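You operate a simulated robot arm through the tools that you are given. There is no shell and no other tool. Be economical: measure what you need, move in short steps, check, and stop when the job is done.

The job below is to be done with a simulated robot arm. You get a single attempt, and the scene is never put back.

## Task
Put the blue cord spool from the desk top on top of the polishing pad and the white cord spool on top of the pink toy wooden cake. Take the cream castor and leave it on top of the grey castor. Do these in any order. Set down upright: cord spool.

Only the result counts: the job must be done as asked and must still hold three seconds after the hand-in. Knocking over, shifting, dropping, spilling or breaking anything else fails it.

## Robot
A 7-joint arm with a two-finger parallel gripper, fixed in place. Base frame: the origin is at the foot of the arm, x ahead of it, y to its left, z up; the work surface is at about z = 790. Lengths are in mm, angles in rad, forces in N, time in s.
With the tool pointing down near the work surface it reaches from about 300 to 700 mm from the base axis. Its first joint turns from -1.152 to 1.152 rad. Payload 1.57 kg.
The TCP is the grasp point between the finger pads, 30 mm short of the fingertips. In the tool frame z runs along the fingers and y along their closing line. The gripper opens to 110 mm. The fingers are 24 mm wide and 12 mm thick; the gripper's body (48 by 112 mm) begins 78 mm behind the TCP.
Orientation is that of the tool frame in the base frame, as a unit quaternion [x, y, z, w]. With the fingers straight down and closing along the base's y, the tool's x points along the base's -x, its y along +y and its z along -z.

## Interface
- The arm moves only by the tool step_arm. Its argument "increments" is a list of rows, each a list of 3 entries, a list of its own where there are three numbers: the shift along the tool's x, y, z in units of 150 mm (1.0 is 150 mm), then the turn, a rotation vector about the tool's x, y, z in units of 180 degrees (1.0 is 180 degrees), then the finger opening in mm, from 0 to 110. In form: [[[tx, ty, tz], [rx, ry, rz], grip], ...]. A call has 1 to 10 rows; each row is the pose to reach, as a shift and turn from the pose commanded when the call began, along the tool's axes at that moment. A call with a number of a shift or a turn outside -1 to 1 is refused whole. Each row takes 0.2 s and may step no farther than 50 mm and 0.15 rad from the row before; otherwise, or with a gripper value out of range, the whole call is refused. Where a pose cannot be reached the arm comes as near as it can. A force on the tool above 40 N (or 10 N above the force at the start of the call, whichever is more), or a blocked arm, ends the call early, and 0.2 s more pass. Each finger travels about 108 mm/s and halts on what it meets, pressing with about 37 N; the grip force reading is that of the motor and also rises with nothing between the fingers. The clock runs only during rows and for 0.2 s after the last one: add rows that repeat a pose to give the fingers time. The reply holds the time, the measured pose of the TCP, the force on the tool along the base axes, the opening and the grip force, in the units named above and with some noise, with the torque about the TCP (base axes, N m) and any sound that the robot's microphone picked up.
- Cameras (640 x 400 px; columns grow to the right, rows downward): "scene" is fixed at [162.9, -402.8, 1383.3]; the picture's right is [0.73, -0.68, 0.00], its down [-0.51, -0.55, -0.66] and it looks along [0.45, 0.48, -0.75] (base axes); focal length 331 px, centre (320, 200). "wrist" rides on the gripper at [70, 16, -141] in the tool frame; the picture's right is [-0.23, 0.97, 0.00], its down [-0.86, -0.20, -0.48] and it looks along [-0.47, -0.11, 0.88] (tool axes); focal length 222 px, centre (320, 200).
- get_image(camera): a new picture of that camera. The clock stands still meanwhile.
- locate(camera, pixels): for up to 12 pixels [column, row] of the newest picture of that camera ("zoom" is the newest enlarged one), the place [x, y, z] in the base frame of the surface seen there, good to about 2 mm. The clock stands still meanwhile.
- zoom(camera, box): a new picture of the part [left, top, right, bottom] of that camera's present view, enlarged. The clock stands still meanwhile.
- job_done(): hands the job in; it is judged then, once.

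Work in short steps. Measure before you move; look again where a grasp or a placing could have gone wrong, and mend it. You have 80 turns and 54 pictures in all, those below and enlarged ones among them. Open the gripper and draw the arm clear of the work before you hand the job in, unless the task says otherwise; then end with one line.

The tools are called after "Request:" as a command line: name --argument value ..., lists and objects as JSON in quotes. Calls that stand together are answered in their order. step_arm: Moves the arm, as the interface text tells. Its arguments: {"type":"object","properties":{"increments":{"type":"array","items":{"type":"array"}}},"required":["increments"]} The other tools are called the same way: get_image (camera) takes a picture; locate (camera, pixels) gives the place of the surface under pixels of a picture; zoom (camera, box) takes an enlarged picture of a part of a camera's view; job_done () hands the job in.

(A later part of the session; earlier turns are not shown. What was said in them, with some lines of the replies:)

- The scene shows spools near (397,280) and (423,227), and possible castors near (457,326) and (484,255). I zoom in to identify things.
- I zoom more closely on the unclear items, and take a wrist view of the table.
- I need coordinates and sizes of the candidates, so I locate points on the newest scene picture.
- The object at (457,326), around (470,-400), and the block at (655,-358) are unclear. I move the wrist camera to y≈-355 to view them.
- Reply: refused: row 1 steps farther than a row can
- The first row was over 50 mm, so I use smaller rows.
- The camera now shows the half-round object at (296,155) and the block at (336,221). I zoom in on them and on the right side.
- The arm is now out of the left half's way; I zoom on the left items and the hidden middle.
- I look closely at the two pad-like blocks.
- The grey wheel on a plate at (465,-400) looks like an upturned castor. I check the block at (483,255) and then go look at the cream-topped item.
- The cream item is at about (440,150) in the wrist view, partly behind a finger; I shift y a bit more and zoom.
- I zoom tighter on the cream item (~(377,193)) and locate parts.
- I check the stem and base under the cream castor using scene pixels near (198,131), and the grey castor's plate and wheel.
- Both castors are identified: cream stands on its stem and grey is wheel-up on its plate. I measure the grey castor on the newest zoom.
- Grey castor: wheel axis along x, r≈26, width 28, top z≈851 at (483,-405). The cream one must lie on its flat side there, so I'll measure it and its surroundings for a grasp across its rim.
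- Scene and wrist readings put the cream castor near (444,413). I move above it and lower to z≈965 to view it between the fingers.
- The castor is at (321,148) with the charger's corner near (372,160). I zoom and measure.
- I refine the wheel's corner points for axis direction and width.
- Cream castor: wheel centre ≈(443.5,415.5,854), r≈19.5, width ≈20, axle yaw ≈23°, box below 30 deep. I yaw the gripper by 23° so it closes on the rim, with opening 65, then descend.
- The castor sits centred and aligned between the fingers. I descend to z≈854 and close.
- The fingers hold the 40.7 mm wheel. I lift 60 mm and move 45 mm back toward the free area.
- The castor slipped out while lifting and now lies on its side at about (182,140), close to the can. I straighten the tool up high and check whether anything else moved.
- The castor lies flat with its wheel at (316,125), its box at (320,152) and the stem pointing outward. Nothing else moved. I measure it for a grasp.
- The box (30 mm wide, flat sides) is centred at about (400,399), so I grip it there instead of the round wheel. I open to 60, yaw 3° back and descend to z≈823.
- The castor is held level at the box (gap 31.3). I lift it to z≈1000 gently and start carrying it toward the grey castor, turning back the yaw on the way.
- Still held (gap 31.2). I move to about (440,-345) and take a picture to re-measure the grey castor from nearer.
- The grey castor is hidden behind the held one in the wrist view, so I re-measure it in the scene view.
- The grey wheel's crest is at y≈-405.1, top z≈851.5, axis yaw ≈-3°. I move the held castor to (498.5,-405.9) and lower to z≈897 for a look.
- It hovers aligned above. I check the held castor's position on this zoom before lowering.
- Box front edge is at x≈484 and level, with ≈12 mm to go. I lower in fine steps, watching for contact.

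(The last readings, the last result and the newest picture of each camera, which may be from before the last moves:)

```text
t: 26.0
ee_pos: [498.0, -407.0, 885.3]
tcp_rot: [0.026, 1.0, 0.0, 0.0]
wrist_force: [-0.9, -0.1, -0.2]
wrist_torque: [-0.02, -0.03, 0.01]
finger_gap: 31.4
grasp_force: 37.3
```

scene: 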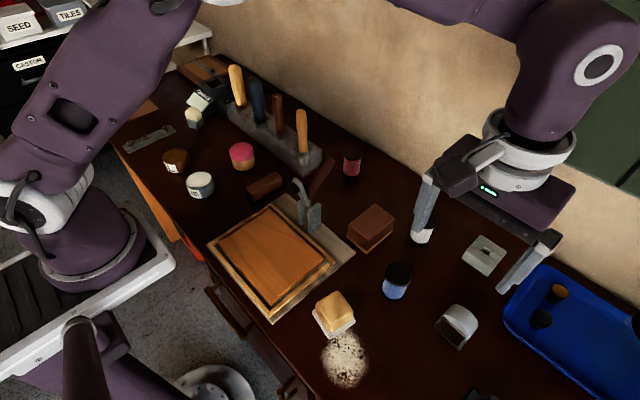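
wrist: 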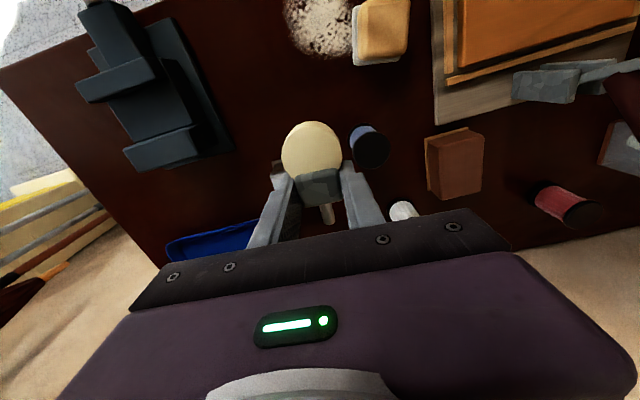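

No contact yet. I continue in sub-millimetre steps.

Request:
step_arm --increments '[[[0, 0, 0.005], [0, 0, 0], 15], [[0, 0, 0.01], [0, 0, 0], 15]]'

Request:
step_arm --increments '[[[0, 0, 0.005], [0, 0, 0], 15], [[0, 0, 0.005], [0, 0, 0], 15]]'

Request:
zoom --camera "scene" --box '[420, 260, 500, 350]'

```text
t: 26.6
ee_pos: [499.1, -407.9, 882.5]
tcp_rot: [0.026, 1.0, 0.0, 0.0]
wrist_force: [-0.3, -0.1, -0.5]
wrist_torque: [-0.01, -0.02, 0.01]
finger_gap: 31.3
grasp_force: 37.0
```

```text
t: 27.2
ee_pos: [498.2, -406.2, 883.7]
tcp_rot: [0.026, 1.0, -0.001, 0.0]
wrist_force: [-0.6, -0.1, 5.4]
wrist_torque: [0.04, 0.02, 0.01]
finger_gap: 31.2
grasp_force: 37.1
```

```text
4.44 times, centred on (460, 305) of scene
```

zoom: 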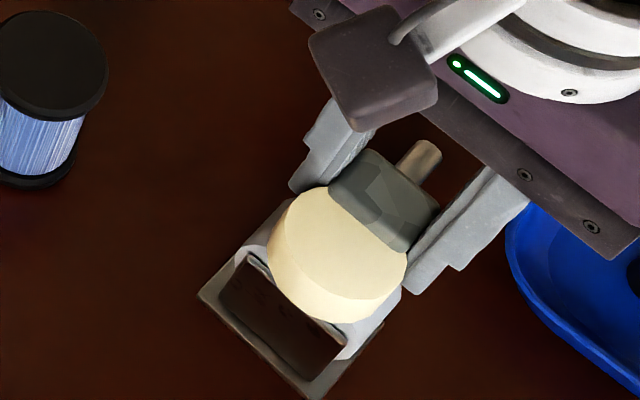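

Contact at about 5 N. I check lateral alignment by locating symmetric edges of the held box and wheel.

Request:
locate --camera "zoom" --pixels '[[335, 187], [403, 243], [367, 155], [433, 207], [272, 240], [300, 195], [402, 262], [375, 300], [422, 155], [300, 230], [340, 225], [370, 250]]'

```text
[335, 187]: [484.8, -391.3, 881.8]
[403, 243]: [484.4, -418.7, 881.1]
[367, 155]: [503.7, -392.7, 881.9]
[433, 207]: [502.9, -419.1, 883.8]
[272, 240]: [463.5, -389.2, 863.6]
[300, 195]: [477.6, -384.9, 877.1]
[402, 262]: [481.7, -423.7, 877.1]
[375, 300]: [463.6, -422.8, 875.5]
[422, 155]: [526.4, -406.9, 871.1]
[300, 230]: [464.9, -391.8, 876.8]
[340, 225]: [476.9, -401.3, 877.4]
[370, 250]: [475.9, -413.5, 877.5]
```

Box midline is y≈-405.0 at x 484 and -405.9 at x 503, matching the crest line. I ease 0.5 mm off and open gently to a small gap.

Request:
step_arm --increments '[[[0, 0, -0.003], [0, 0, 0], 28], [[0, 0, -0.003], [0, 0, 0], 31], [[0, 0, -0.003], [0, 0, 0], 32], [[0, 0, -0.003], [0, 0, 0], 33], [[0, 0, -0.003], [0, 0, 0], 35], [[0, 0, -0.003], [0, 0, 0], 38], [[0, 0, -0.003], [0, 0, 0], 38], [[0, 0, -0.003], [0, 0, 0], 38]]'

Request:
zoom --camera "scene" --box '[420, 260, 500, 350]'

Request:
locate --camera "zoom" --pixels '[[335, 187], [403, 243], [367, 155], [433, 207], [272, 240], [300, 195], [402, 262], [375, 300], [422, 155], [300, 230], [340, 225], [370, 250]]'

```text
t: 29.0
ee_pos: [499.2, -406.8, 883.4]
tcp_rot: [0.027, 1.0, 0.0, 0.0]
wrist_force: [-0.5, 0.3, -0.5]
wrist_torque: [0.01, -0.02, 0.0]
finger_gap: 38.0
grasp_force: 0.1
```

```text
4.44 times, centred on (460, 305) of scene
```

zoom: 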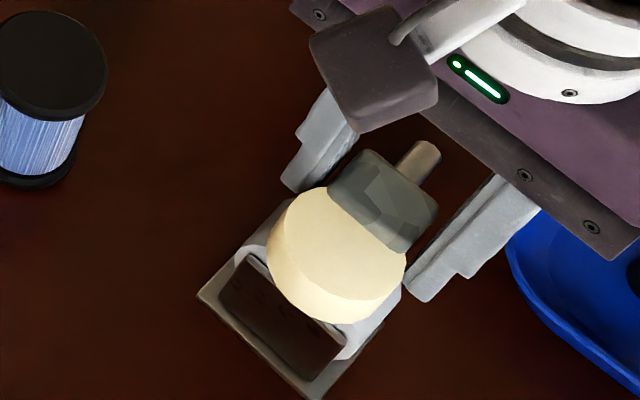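

```text
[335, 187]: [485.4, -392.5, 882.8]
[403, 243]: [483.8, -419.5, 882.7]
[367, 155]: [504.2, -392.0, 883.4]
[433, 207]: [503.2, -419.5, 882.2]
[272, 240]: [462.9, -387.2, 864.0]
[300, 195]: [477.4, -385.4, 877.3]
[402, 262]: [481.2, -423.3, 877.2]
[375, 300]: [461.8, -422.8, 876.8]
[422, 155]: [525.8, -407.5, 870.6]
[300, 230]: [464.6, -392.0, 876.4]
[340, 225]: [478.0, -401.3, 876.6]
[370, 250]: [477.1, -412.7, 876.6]
```

The castor rests level on its own. I open wider and raise slowly.

Request:
step_arm --increments '[[[0, 0, 0], [0, 0, 0], 46], [[0, 0, 0], [0, 0, 0], 56], [[0, 0, 0], [0, 0, 0], 66], [[0, 0, -0.05], [0, 0, 0], 66], [[0, 0, -0.15], [0, 0, 0], 66], [[0, 0, -0.3], [0, 0, 0], 66], [[0, 0, -0.55], [0, 0, 0], 66], [[0, 0, -0.8], [0, 0, 0], 66]]'

Request:
step_arm --increments '[[[0.1, 0.25, 0], [0, 0, 0], 80], [[0.2, 0.5, 0], [0, 0, 0], 100], [[0.2, 0.75, 0], [0, 0, -0.017], 110], [[0.2, 0.83, 0], [0, 0, -0.017], 110]]'

Request:
get_image --camera "wrist"

Request:
get_image --camera "scene"

```text
t: 30.8
ee_pos: [496.6, -406.3, 1003.5]
tcp_rot: [0.027, 1.0, 0.0, 0.0]
wrist_force: [0.2, -0.3, -0.2]
wrist_torque: [-0.04, 0.0, -0.03]
finger_gap: 66.1
grasp_force: 0.1
```

```text
t: 31.8
ee_pos: [475.2, -279.5, 1002.9]
tcp_rot: [-0.001, 1.0, 0.0, -0.001]
wrist_force: [0.5, -0.2, 0.0]
wrist_torque: [-0.02, -0.03, 0.01]
finger_gap: 109.8
grasp_force: 0.1
```

```text
13 pictures are left
```

wrist: 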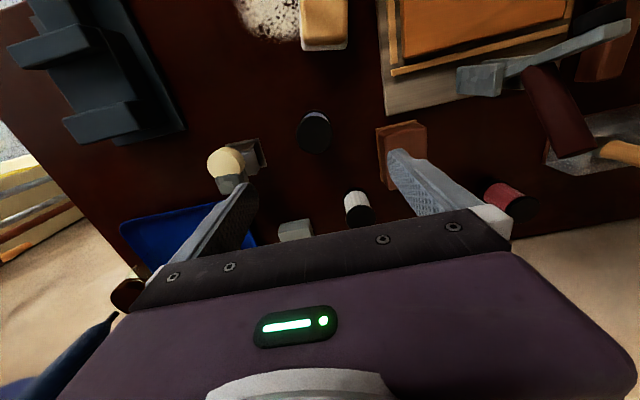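

```text
12 pictures are left
```

scene: 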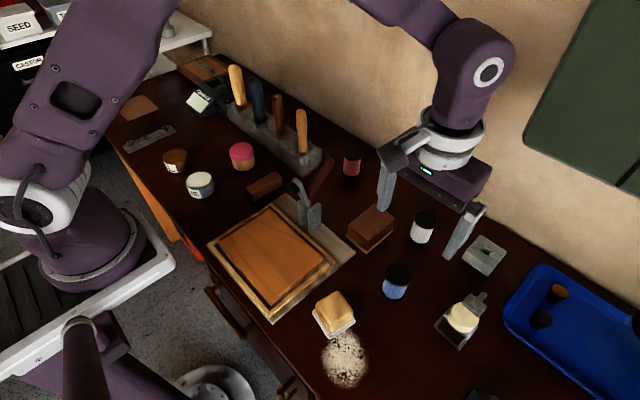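

The castor stays in place. Now I measure both spools, the pad and the pink cake.

Request:
locate --camera "wrist" --pixels '[[316, 133], [303, 133], [328, 133], [316, 122], [315, 147], [304, 12], [345, 12], [303, 38], [345, 40], [325, 20], [325, 35], [322, 46]]'

Request:
locate --camera "scene" --pixels '[[396, 274], [386, 273], [408, 274], [397, 265], [397, 282], [425, 217], [416, 217], [434, 217], [425, 210], [425, 224], [241, 150], [333, 302]]'

Request:
zoom --camera "scene" --box '[220, 130, 270, 180]'

Request:
locate --camera "zoom" --pixels '[[280, 160], [150, 150], [405, 160], [280, 110], [280, 215], [200, 120], [360, 120], [200, 200], [370, 200]]'

```text
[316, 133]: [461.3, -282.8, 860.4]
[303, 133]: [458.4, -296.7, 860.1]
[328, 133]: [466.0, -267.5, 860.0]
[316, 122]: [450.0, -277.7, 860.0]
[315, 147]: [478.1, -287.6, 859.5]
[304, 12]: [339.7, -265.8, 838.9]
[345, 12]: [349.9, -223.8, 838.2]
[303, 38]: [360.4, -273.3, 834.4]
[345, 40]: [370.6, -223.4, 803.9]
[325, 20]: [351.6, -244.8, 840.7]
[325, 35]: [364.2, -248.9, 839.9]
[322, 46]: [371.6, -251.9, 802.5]
```

```text
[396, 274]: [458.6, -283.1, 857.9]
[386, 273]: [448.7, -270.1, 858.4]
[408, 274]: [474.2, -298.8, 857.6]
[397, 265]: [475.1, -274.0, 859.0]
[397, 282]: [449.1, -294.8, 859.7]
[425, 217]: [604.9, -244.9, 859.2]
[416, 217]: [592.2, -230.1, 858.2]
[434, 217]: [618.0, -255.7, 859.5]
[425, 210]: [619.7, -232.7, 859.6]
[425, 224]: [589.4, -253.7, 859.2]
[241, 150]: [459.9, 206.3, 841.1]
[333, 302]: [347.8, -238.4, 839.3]
```

```text
8.00 times, centred on (245, 155) of scene
```

zoom: 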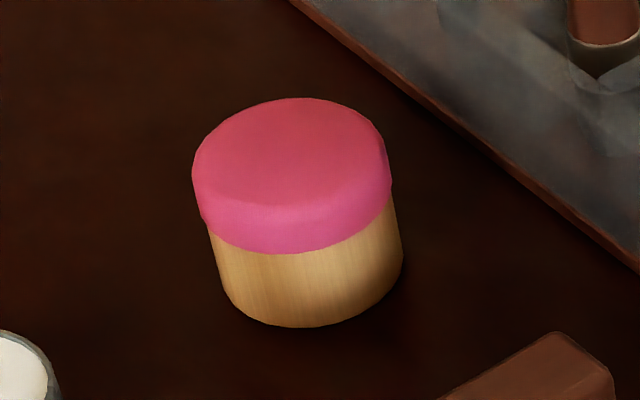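

```text
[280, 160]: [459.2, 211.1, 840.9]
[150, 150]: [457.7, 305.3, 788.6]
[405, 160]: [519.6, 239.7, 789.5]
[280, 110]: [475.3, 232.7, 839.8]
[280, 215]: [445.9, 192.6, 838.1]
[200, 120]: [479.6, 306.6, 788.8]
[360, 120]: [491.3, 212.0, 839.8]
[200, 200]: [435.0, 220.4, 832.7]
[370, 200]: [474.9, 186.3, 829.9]
```

Blue spool centre ≈(462,-283.3), white ≈(605,-243.5), top z≈859.5. I zoom on the pad to get its centre and orientation.

Request:
zoom --camera "scene" --box '[305, 280, 365, 345]'

Request:
locate --camera "zoom" --pixels '[[320, 180], [340, 80], [420, 190], [215, 155], [300, 280], [200, 150], [430, 195], [240, 120], [390, 130], [350, 250], [250, 230], [330, 130]]'

```text
6.15 times, centred on (335, 312) of scene
```

zoom: 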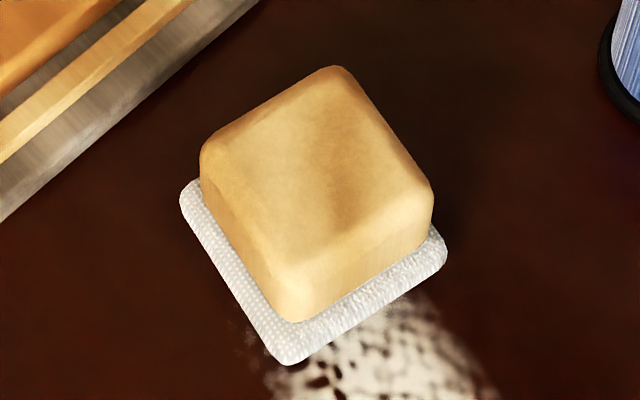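

```text
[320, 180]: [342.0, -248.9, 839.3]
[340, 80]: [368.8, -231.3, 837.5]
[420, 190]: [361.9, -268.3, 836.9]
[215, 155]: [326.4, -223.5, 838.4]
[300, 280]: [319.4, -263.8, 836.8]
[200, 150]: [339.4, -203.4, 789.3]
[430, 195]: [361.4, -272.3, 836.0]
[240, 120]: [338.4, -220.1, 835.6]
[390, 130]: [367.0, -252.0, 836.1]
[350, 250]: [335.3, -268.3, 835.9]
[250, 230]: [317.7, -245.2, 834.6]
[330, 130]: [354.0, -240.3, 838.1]
```

Pad top centre ≈(343.2,-246), z≈839. I go over the blue spool and descend with opening 80.

Request:
step_arm --increments '[[[0.088, -0.025, 0.2], [0, 0, 0], 90], [[0.088, -0.025, 0.5], [0, 0, 0], 80], [[0.088, -0.025, 0.8], [0, 0, 0], 80], [[0.088, -0.025, 0.8], [0, 0, 0], 80]]'

Request:
step_arm --increments '[[[0, 0, 0], [0, 0, 0], 80]]'

Request:
zoom --camera "wrist" --box '[200, 70, 440, 220]'

```text
t: 32.8
ee_pos: [461.1, -281.5, 882.9]
tcp_rot: [-0.001, 1.0, 0.001, -0.001]
wrist_force: [-0.7, 0.6, -0.5]
wrist_torque: [-0.02, 0.0, 0.03]
finger_gap: 79.9
grasp_force: 0.1
```

```text
t: 33.2
ee_pos: [461.0, -283.3, 883.5]
tcp_rot: [-0.001, 1.0, -0.001, 0.0]
wrist_force: [-1.0, 0.7, 0.8]
wrist_torque: [0.01, -0.05, 0.02]
finger_gap: 79.8
grasp_force: 0.0
```

```text
2.67 times, centred on (320, 145) of wrist
```

zoom: 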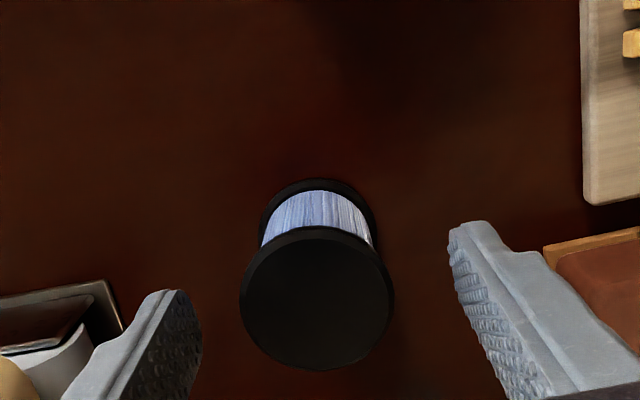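

The spool is centred between the fingers. I descend to z≈826, close and lift slightly.

Request:
step_arm --increments '[[[0, 0, 0.2], [0, 0, 0], 80], [[0, 0, 0.383], [0, 0, 0], 80], [[0, 0, 0.383], [0, 0, 0], 65], [[0, 0, 0.383], [0, 0, 0], 52], [[0, 0, 0.383], [0, 0, 0], 44], [[0, 0, 0.383], [0, 0, 0], 36], [[0, 0, 0.383], [0, 0, 0], 25], [[0, 0, 0.383], [0, 0, 0], 25]]'

Request:
step_arm --increments '[[[0, 0, -0.1], [0, 0, 0], 25], [[0, 0, -0.25], [0, 0, 0], 25], [[0, 0, -0.45], [0, 0, 0], 25], [[0, 0, -0.65], [0, 0, 0], 25], [[0, 0, -0.65], [0, 0, 0], 25]]'

```text
t: 35.0
ee_pos: [461.2, -283.6, 826.5]
tcp_rot: [0.0, 1.0, 0.0, 0.0]
wrist_force: [0.1, 0.0, -0.8]
wrist_torque: [-0.01, 0.03, 0.0]
finger_gap: 46.6
grasp_force: 36.6
```

```text
t: 36.2
ee_pos: [461.4, -283.6, 924.1]
tcp_rot: [-0.001, 1.0, 0.0, 0.001]
wrist_force: [0.0, 1.0, -0.9]
wrist_torque: [-0.04, 0.01, 0.04]
finger_gap: 46.2
grasp_force: 36.9
```

Held (46.4 mm). I carry it over the pad at (343.2,-246) and lower to z≈881.

Request:
step_arm --increments '[[[0.2, 0.0625, 0], [0, 0, 0], 25], [[0.4, 0.125, 0], [0, 0, 0], 25], [[0.6, 0.19, 0], [0, 0, 0], 25], [[0.787, 0.25, 0], [0, 0, 0], 25], [[0.787, 0.25, 0.15], [0, 0, 0], 25], [[0.787, 0.25, 0.285], [0, 0, 0], 25], [[0.787, 0.25, 0.285], [0, 0, 0], 25]]'

Request:
zoom --camera "scene" --box '[290, 230, 390, 350]'

```text
t: 37.8
ee_pos: [342.9, -247.1, 881.2]
tcp_rot: [0.0, 1.0, 0.0, 0.0]
wrist_force: [-0.3, 1.0, -0.7]
wrist_torque: [0.01, -0.01, 0.05]
finger_gap: 46.5
grasp_force: 37.2
```

```text
3.33 times, centred on (340, 290) of scene
```

zoom: 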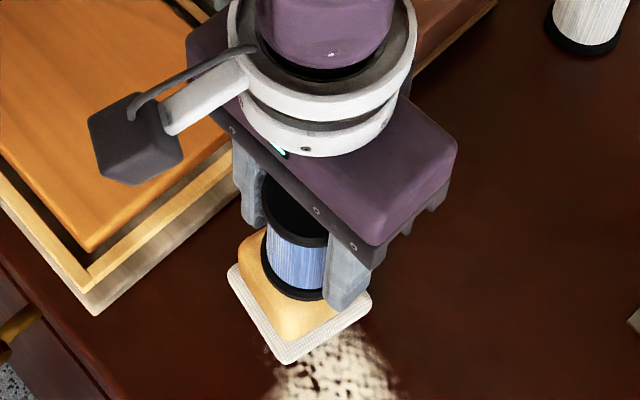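

The spool hovers over the pad. I lower finely to contact.

Request:
step_arm --increments '[[[0, 0, 0.015], [0, 0, 0], 25], [[0, 0, 0.025], [0, 0, 0], 25], [[0, 0, 0.032], [0, 0, 0], 25]]'

Request:
step_arm --increments '[[[0, 0, 0.005], [0, 0, 0], 25], [[0, 0, 0.005], [0, 0, 0], 25]]'

```text
t: 38.6
ee_pos: [344.0, -246.8, 876.5]
tcp_rot: [-0.001, 1.0, -0.001, 0.001]
wrist_force: [1.7, -3.4, 28.2]
wrist_torque: [-0.02, -0.11, -0.19]
finger_gap: 45.9
grasp_force: 37.4
```

```text
t: 39.2
ee_pos: [343.4, -245.9, 875.9]
tcp_rot: [-0.001, 1.0, -0.001, 0.001]
wrist_force: [1.8, -4.5, 26.8]
wrist_torque: [-0.14, -0.16, -0.06]
finger_gap: 45.7
grasp_force: 36.9
```

In contact at ~27 N; I ease up about 0.8 mm and then open gently.

Request:
step_arm --increments '[[[0, 0, -0.004], [0, 0, 0], 25], [[0, 0, -0.006], [0, 0, 0], 25]]'

Request:
step_arm --increments '[[[0, 0, 0], [0, 0, 0], 44], [[0, 0, 0], [0, 0, 0], 47], [[0, 0, 0], [0, 0, 0], 50], [[0, 0, 0], [0, 0, 0], 56], [[0, 0, 0], [0, 0, 0], 66], [[0, 0, 0], [0, 0, 0], 80], [[0, 0, 0], [0, 0, 0], 80]]'

Request:
step_arm --increments '[[[0, 0, -0.1], [0, 0, 0], 80], [[0, 0, -0.3], [0, 0, 0], 80], [[0, 0, -0.6], [0, 0, 0], 90], [[0, 0, -0.8], [0, 0, 0], 100]]'

Request:
zoom --camera "wrist" --box '[200, 50, 440, 220]'

```text
t: 39.8
ee_pos: [344.4, -245.3, 874.9]
tcp_rot: [0.0, 1.0, 0.001, 0.0]
wrist_force: [1.1, -0.7, 4.7]
wrist_torque: [-0.1, -0.16, -0.03]
finger_gap: 45.7
grasp_force: 37.6
```

```text
t: 41.4
ee_pos: [344.3, -247.1, 875.6]
tcp_rot: [-0.001, 1.0, 0.001, 0.0]
wrist_force: [-0.1, -0.6, 0.2]
wrist_torque: [-0.04, -0.05, -0.02]
finger_gap: 79.8
grasp_force: 0.1
```

```text
t: 42.4
ee_pos: [343.6, -246.6, 995.7]
tcp_rot: [0.0, 1.0, 0.001, 0.0]
wrist_force: [-0.1, 0.1, -0.5]
wrist_torque: [-0.01, -0.02, 0.01]
finger_gap: 100.1
grasp_force: 0.0
```

```text
2.35 times, centred on (320, 135) of wrist
```

zoom: 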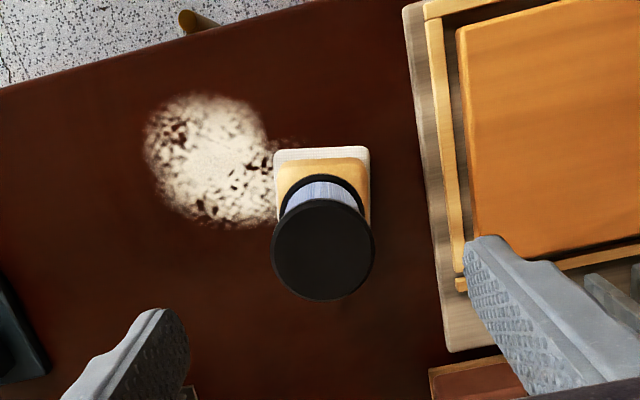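

The blue spool stands on the pad. Next is the white one: I locate the brown block's nearest corners for finger clearance and move toward the spool.

Request:
locate --camera "scene" --pixels '[[393, 218], [392, 230], [374, 206], [393, 215], [367, 250], [460, 262], [468, 250], [484, 236]]'

Request:
step_arm --increments '[[[-0.25, 0, -0.1], [0, 0, 0], 100], [[-0.5, 0, -0.2], [0, 0, 0], 90], [[-0.75, 0, -0.2], [0, 0, 0], 80], [[-1.0, 0, -0.2], [0, 0, 0], 70]]'

Request:
step_arm --increments '[[[-0.25, 0, 0], [0, 0, 0], 68], [[-0.5, 0.01, 0], [0, 0, 0], 68], [[-0.74, 0.021, 0.1], [0, 0, 0], 68], [[-0.74, 0.021, 0.4], [0, 0, 0], 68], [[-0.74, 0.021, 0.7], [0, 0, 0], 68], [[-0.74, 0.021, 0.85], [0, 0, 0], 68]]'

Request:
zoom --camera "wrist" --box '[200, 70, 440, 220]'

```text
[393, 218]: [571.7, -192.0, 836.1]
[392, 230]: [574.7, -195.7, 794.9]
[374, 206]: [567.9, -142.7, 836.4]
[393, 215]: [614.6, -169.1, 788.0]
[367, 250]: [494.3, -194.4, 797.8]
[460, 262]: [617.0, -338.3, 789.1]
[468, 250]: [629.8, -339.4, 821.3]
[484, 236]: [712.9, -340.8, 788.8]
```

```text
t: 43.4
ee_pos: [494.8, -247.2, 1027.2]
tcp_rot: [0.0, 1.0, 0.0, 0.0]
wrist_force: [0.1, -0.5, -0.2]
wrist_torque: [0.03, -0.03, 0.0]
finger_gap: 70.1
grasp_force: 0.0
```

```text
t: 44.8
ee_pos: [603.1, -243.2, 897.9]
tcp_rot: [0.0, 1.0, 0.0, 0.0]
wrist_force: [-0.4, 0.7, -0.1]
wrist_torque: [-0.02, -0.01, -0.02]
finger_gap: 67.8
grasp_force: 0.1
```

```text
2.67 times, centred on (320, 145) of wrist
```

zoom: 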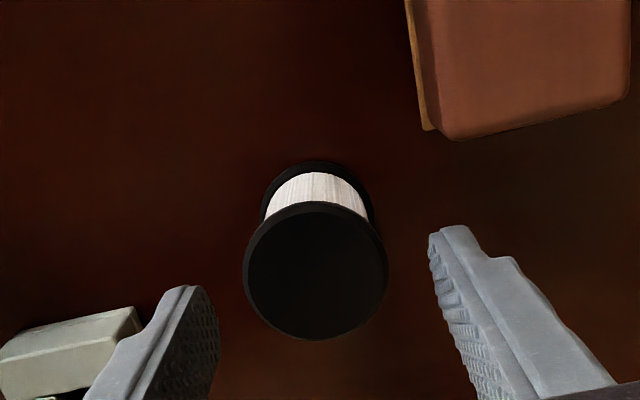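

Clear of the brown block and the grey block. I descend to z≈826, close and lift.

Request:
step_arm --increments '[[[-0.01, 0, 0.2], [0, 0, 0], 68], [[-0.01, 0, 0.4], [0, 0, 0], 68], [[-0.01, 0, 0.48], [0, 0, 0], 68], [[-0.01, 0, 0.48], [0, 0, 0], 58], [[-0.01, 0, 0.48], [0, 0, 0], 50], [[-0.01, 0, 0.48], [0, 0, 0], 42], [[-0.01, 0, 0.48], [0, 0, 0], 25], [[-0.01, 0, 0.48], [0, 0, 0], 25]]'

Request:
step_arm --increments '[[[0, 0, -0.1], [0, 0, 0], 25], [[0, 0, -0.3], [0, 0, 0], 25], [[0, 0, -0.55], [0, 0, 0], 25], [[0, 0, -0.8], [0, 0, 0], 25], [[0, 0, -1.0], [0, 0, 0], 25]]'

```text
t: 46.6
ee_pos: [605.5, -243.3, 825.7]
tcp_rot: [0.0, 1.0, -0.001, 0.001]
wrist_force: [0.5, -0.2, 0.9]
wrist_torque: [0.01, 0.02, 0.02]
finger_gap: 46.6
grasp_force: 36.6
```

```text
t: 47.8
ee_pos: [605.4, -243.2, 977.2]
tcp_rot: [-0.001, 1.0, 0.0, 0.0]
wrist_force: [-0.7, 0.6, -0.7]
wrist_torque: [0.01, -0.04, -0.01]
finger_gap: 46.7
grasp_force: 36.7
```

Held (46.7). I carry it back toward x≈461 and up, then along +y to the cake.

Request:
step_arm --increments '[[[0.24, 0, -0.1], [0, 0, 0], 25], [[0.48, 0, -0.2], [0, 0, 0], 25], [[0.72, 0, -0.33], [0, 0, 0], 25], [[0.963, 0, -0.33], [0, 0, 0], 25]]'

Request:
step_arm --increments '[[[0, 0.25, 0], [0, 0, 0], 25], [[0, 0.5, 0], [0, 0, 0], 25], [[0, 0.75, 0], [0, 0, 0], 25], [[0, 1.0, 0], [0, 0, 0], 25]]'

Request:
step_arm --increments '[[[0, 0.25, 0], [0, 0, 0], 25], [[0, 0.5, 0], [0, 0, 0], 25], [[0, 0.75, 0], [0, 0, 0], 25], [[0, 1.0, 0], [0, 0, 0], 25]]'

Request:
get_image --camera "wrist"

```text
t: 48.8
ee_pos: [461.7, -242.9, 1024.9]
tcp_rot: [0.0, 1.0, 0.001, 0.0]
wrist_force: [0.3, 0.9, -0.5]
wrist_torque: [0.02, 0.03, 0.0]
finger_gap: 47.1
grasp_force: 37.0
```

```text
t: 49.8
ee_pos: [461.4, -93.7, 1025.7]
tcp_rot: [0.0, 1.0, 0.0, 0.0]
wrist_force: [0.4, -0.1, -0.9]
wrist_torque: [0.0, 0.02, 0.01]
finger_gap: 46.5
grasp_force: 37.6
```

```text
t: 50.8
ee_pos: [459.5, 56.5, 1024.4]
tcp_rot: [0.001, 1.0, 0.0, 0.001]
wrist_force: [0.6, 0.9, 0.0]
wrist_torque: [-0.01, 0.0, 0.04]
finger_gap: 46.5
grasp_force: 37.3
```

```text
5 pictures are left
```

wrist: 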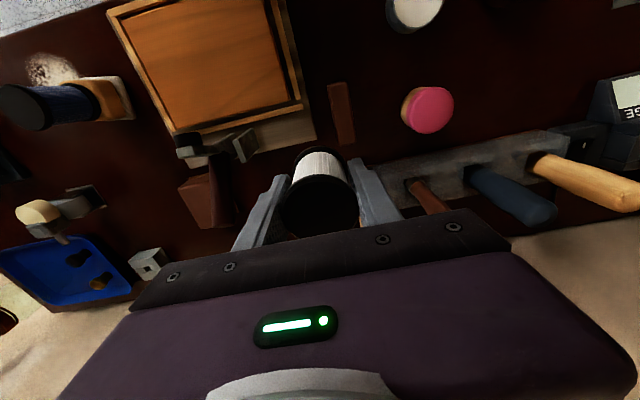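

The pink cake is at about (431,110). I locate its top edges for the centre.

Request:
locate --camera "wrist" --pixels '[[431, 110], [413, 110], [451, 109], [434, 91], [429, 130], [419, 97], [446, 122], [447, 95], [415, 124]]'

```text
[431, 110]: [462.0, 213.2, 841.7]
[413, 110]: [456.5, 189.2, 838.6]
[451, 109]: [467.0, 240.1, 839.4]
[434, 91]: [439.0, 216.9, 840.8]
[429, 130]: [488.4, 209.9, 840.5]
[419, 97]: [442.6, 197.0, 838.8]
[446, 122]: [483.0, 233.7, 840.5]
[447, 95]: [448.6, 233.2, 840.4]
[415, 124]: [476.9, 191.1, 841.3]
```

Cake centre ≈(462.5,213.3), top z≈841. I move over it and lower to z≈885.

Request:
step_arm --increments '[[[0, 0.25, 0], [0, 0, 0], 25], [[-0.01, 0.5, 0], [0, 0, 0], 25], [[-0.01, 0.75, 0], [0, 0, 0], 25], [[-0.01, 1.0, 0], [0, 0, 0], 25]]'

Request:
step_arm --increments '[[[0, 0.043, 0], [0, 0, 0], 25], [[0, 0.043, 0.3], [0, 0, 0], 25], [[0, 0.043, 0.6], [0, 0, 0], 25], [[0, 0.043, 0.85], [0, 0, 0], 25], [[0, 0.043, 0.93], [0, 0, 0], 25], [[0, 0.043, 0.93], [0, 0, 0], 25]]'

Request:
zoom --camera "scene" --box '[190, 90, 300, 190]'

```text
t: 51.8
ee_pos: [462.9, 209.1, 1026.1]
tcp_rot: [-0.002, 1.0, 0.0, 0.0]
wrist_force: [0.8, -0.1, -1.5]
wrist_torque: [-0.03, 0.02, 0.0]
finger_gap: 46.7
grasp_force: 36.9
```

```text
t: 53.2
ee_pos: [462.5, 212.0, 885.3]
tcp_rot: [-0.001, 1.0, 0.001, 0.0]
wrist_force: [0.1, 0.1, 0.0]
wrist_torque: [-0.03, -0.03, 0.01]
finger_gap: 46.2
grasp_force: 37.2
```

```text
4.00 times, centred on (245, 140) of scene
```

zoom: 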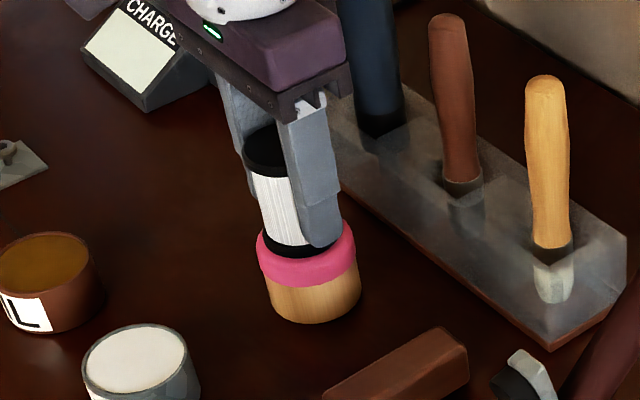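

Aligned over the cake. I lower in small steps, split so that contact stays light.

Request:
step_arm --increments '[[[0, 0, 0.02], [0, 0, 0], 25], [[0, 0, 0.035], [0, 0, 0], 25], [[0, 0, 0.043], [0, 0, 0], 25]]'

Request:
step_arm --increments '[[[0, 0, 0.005], [0, 0, 0], 25], [[0, 0, 0.005], [0, 0, 0], 25]]'

```text
t: 54.0
ee_pos: [463.6, 212.8, 880.0]
tcp_rot: [-0.001, 1.0, 0.001, 0.002]
wrist_force: [3.0, -2.6, 22.6]
wrist_torque: [-0.26, -0.29, -0.13]
finger_gap: 46.1
grasp_force: 36.4
```

```text
t: 54.6
ee_pos: [462.7, 212.5, 877.9]
tcp_rot: [-0.001, 1.0, 0.0, 0.0]
wrist_force: [5.0, 0.8, 13.2]
wrist_torque: [-0.01, -0.35, 0.03]
finger_gap: 46.4
grasp_force: 37.0
```

In contact (~13 N). I ease slightly, open gently, and rise straight up.

Request:
step_arm --increments '[[[0, 0, -0.003], [0, 0, 0], 25], [[0, 0, -0.003], [0, 0, 0], 25]]'

Request:
step_arm --increments '[[[0, 0, 0], [0, 0, 0], 44], [[0, 0, 0], [0, 0, 0], 47], [[0, 0, 0], [0, 0, 0], 50], [[0, 0, 0], [0, 0, 0], 56], [[0, 0, 0], [0, 0, 0], 66], [[0, 0, 0], [0, 0, 0], 80], [[0, 0, 0], [0, 0, 0], 80]]'

Request:
step_arm --increments '[[[0, 0, -0.1], [0, 0, 0], 80], [[0, 0, -0.3], [0, 0, 0], 80], [[0, 0, -0.6], [0, 0, 0], 80], [[0, 0, -0.9], [0, 0, 0], 80], [[0, 0, -1.0], [0, 0, 0], 80]]'

Request:
step_arm --increments '[[[0.25, -0.15, 0], [0, 0, 0], 80], [[0.5, -0.3, 0], [0, 0, 0], 80], [[0.7, -0.5, 0], [0, 0, 0], 80], [[0.7, -0.8, 0], [0, 0, 0], 80]]'

Request:
get_image --camera "scene"

```text
t: 55.2
ee_pos: [462.2, 214.1, 879.8]
tcp_rot: [0.0, 1.0, 0.0, 0.0]
wrist_force: [1.3, 1.5, 3.5]
wrist_torque: [0.01, -0.11, 0.0]
finger_gap: 46.2
grasp_force: 36.8
```

```text
t: 56.8
ee_pos: [463.6, 212.8, 879.7]
tcp_rot: [0.0, 1.0, 0.0, 0.0]
wrist_force: [0.4, -0.3, 0.2]
wrist_torque: [0.0, -0.03, 0.0]
finger_gap: 79.9
grasp_force: 0.1
```

```text
t: 58.0
ee_pos: [461.4, 213.1, 1032.0]
tcp_rot: [-0.001, 1.0, 0.001, -0.001]
wrist_force: [-0.5, 0.5, -0.2]
wrist_torque: [0.0, 0.0, 0.0]
finger_gap: 79.9
grasp_force: 0.2
```

```text
t: 59.0
ee_pos: [358.2, 92.7, 1030.1]
tcp_rot: [0.0, 1.0, 0.0, 0.0]
wrist_force: [0.2, 0.2, -0.8]
wrist_torque: [0.04, 0.01, 0.02]
finger_gap: 79.9
grasp_force: 0.1
```

```text
3 pictures are left
```

scene: 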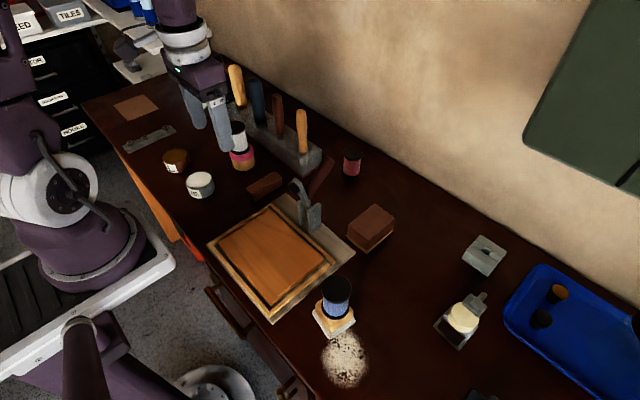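

All three are in place. I take one last close look at the castor stack and check its level.

Request:
zoom --camera "scene" --box '[300, 260, 500, 360]'

Request:
locate --camera "scene" --pixels '[[460, 318], [468, 325], [472, 304], [479, 297], [238, 130], [238, 134], [337, 284], [345, 286]]'

```text
3.20 times, centred on (400, 310) of scene
```

zoom: 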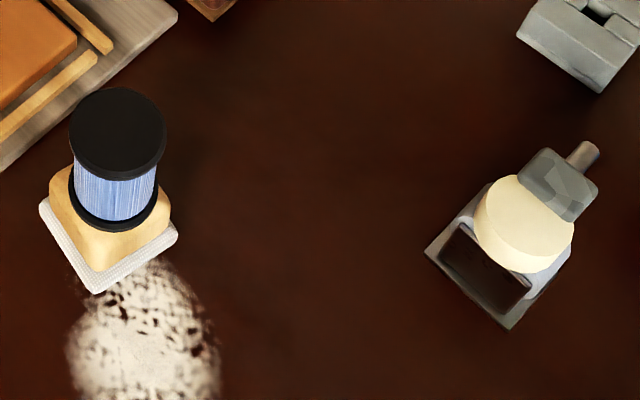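

```text
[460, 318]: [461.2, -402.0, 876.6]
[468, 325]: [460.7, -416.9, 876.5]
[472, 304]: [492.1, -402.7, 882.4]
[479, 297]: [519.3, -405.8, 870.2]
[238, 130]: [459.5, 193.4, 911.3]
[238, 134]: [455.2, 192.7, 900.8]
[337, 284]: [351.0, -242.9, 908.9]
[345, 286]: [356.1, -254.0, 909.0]
```

Everything is stable and level, the gripper is open and the arm is clear, so I hand in.

Request:
job_done

```text
The job is handed in.
```

I put the blue spool upright on the polishing pad, the white spool upright on the pink cake, and the cream castor on its side on the grey castor; all three were steady and level at the last check. The cream castor slipped from the grip once while being lifted and fell onto the desk, and I saw no sign that anything else moved.
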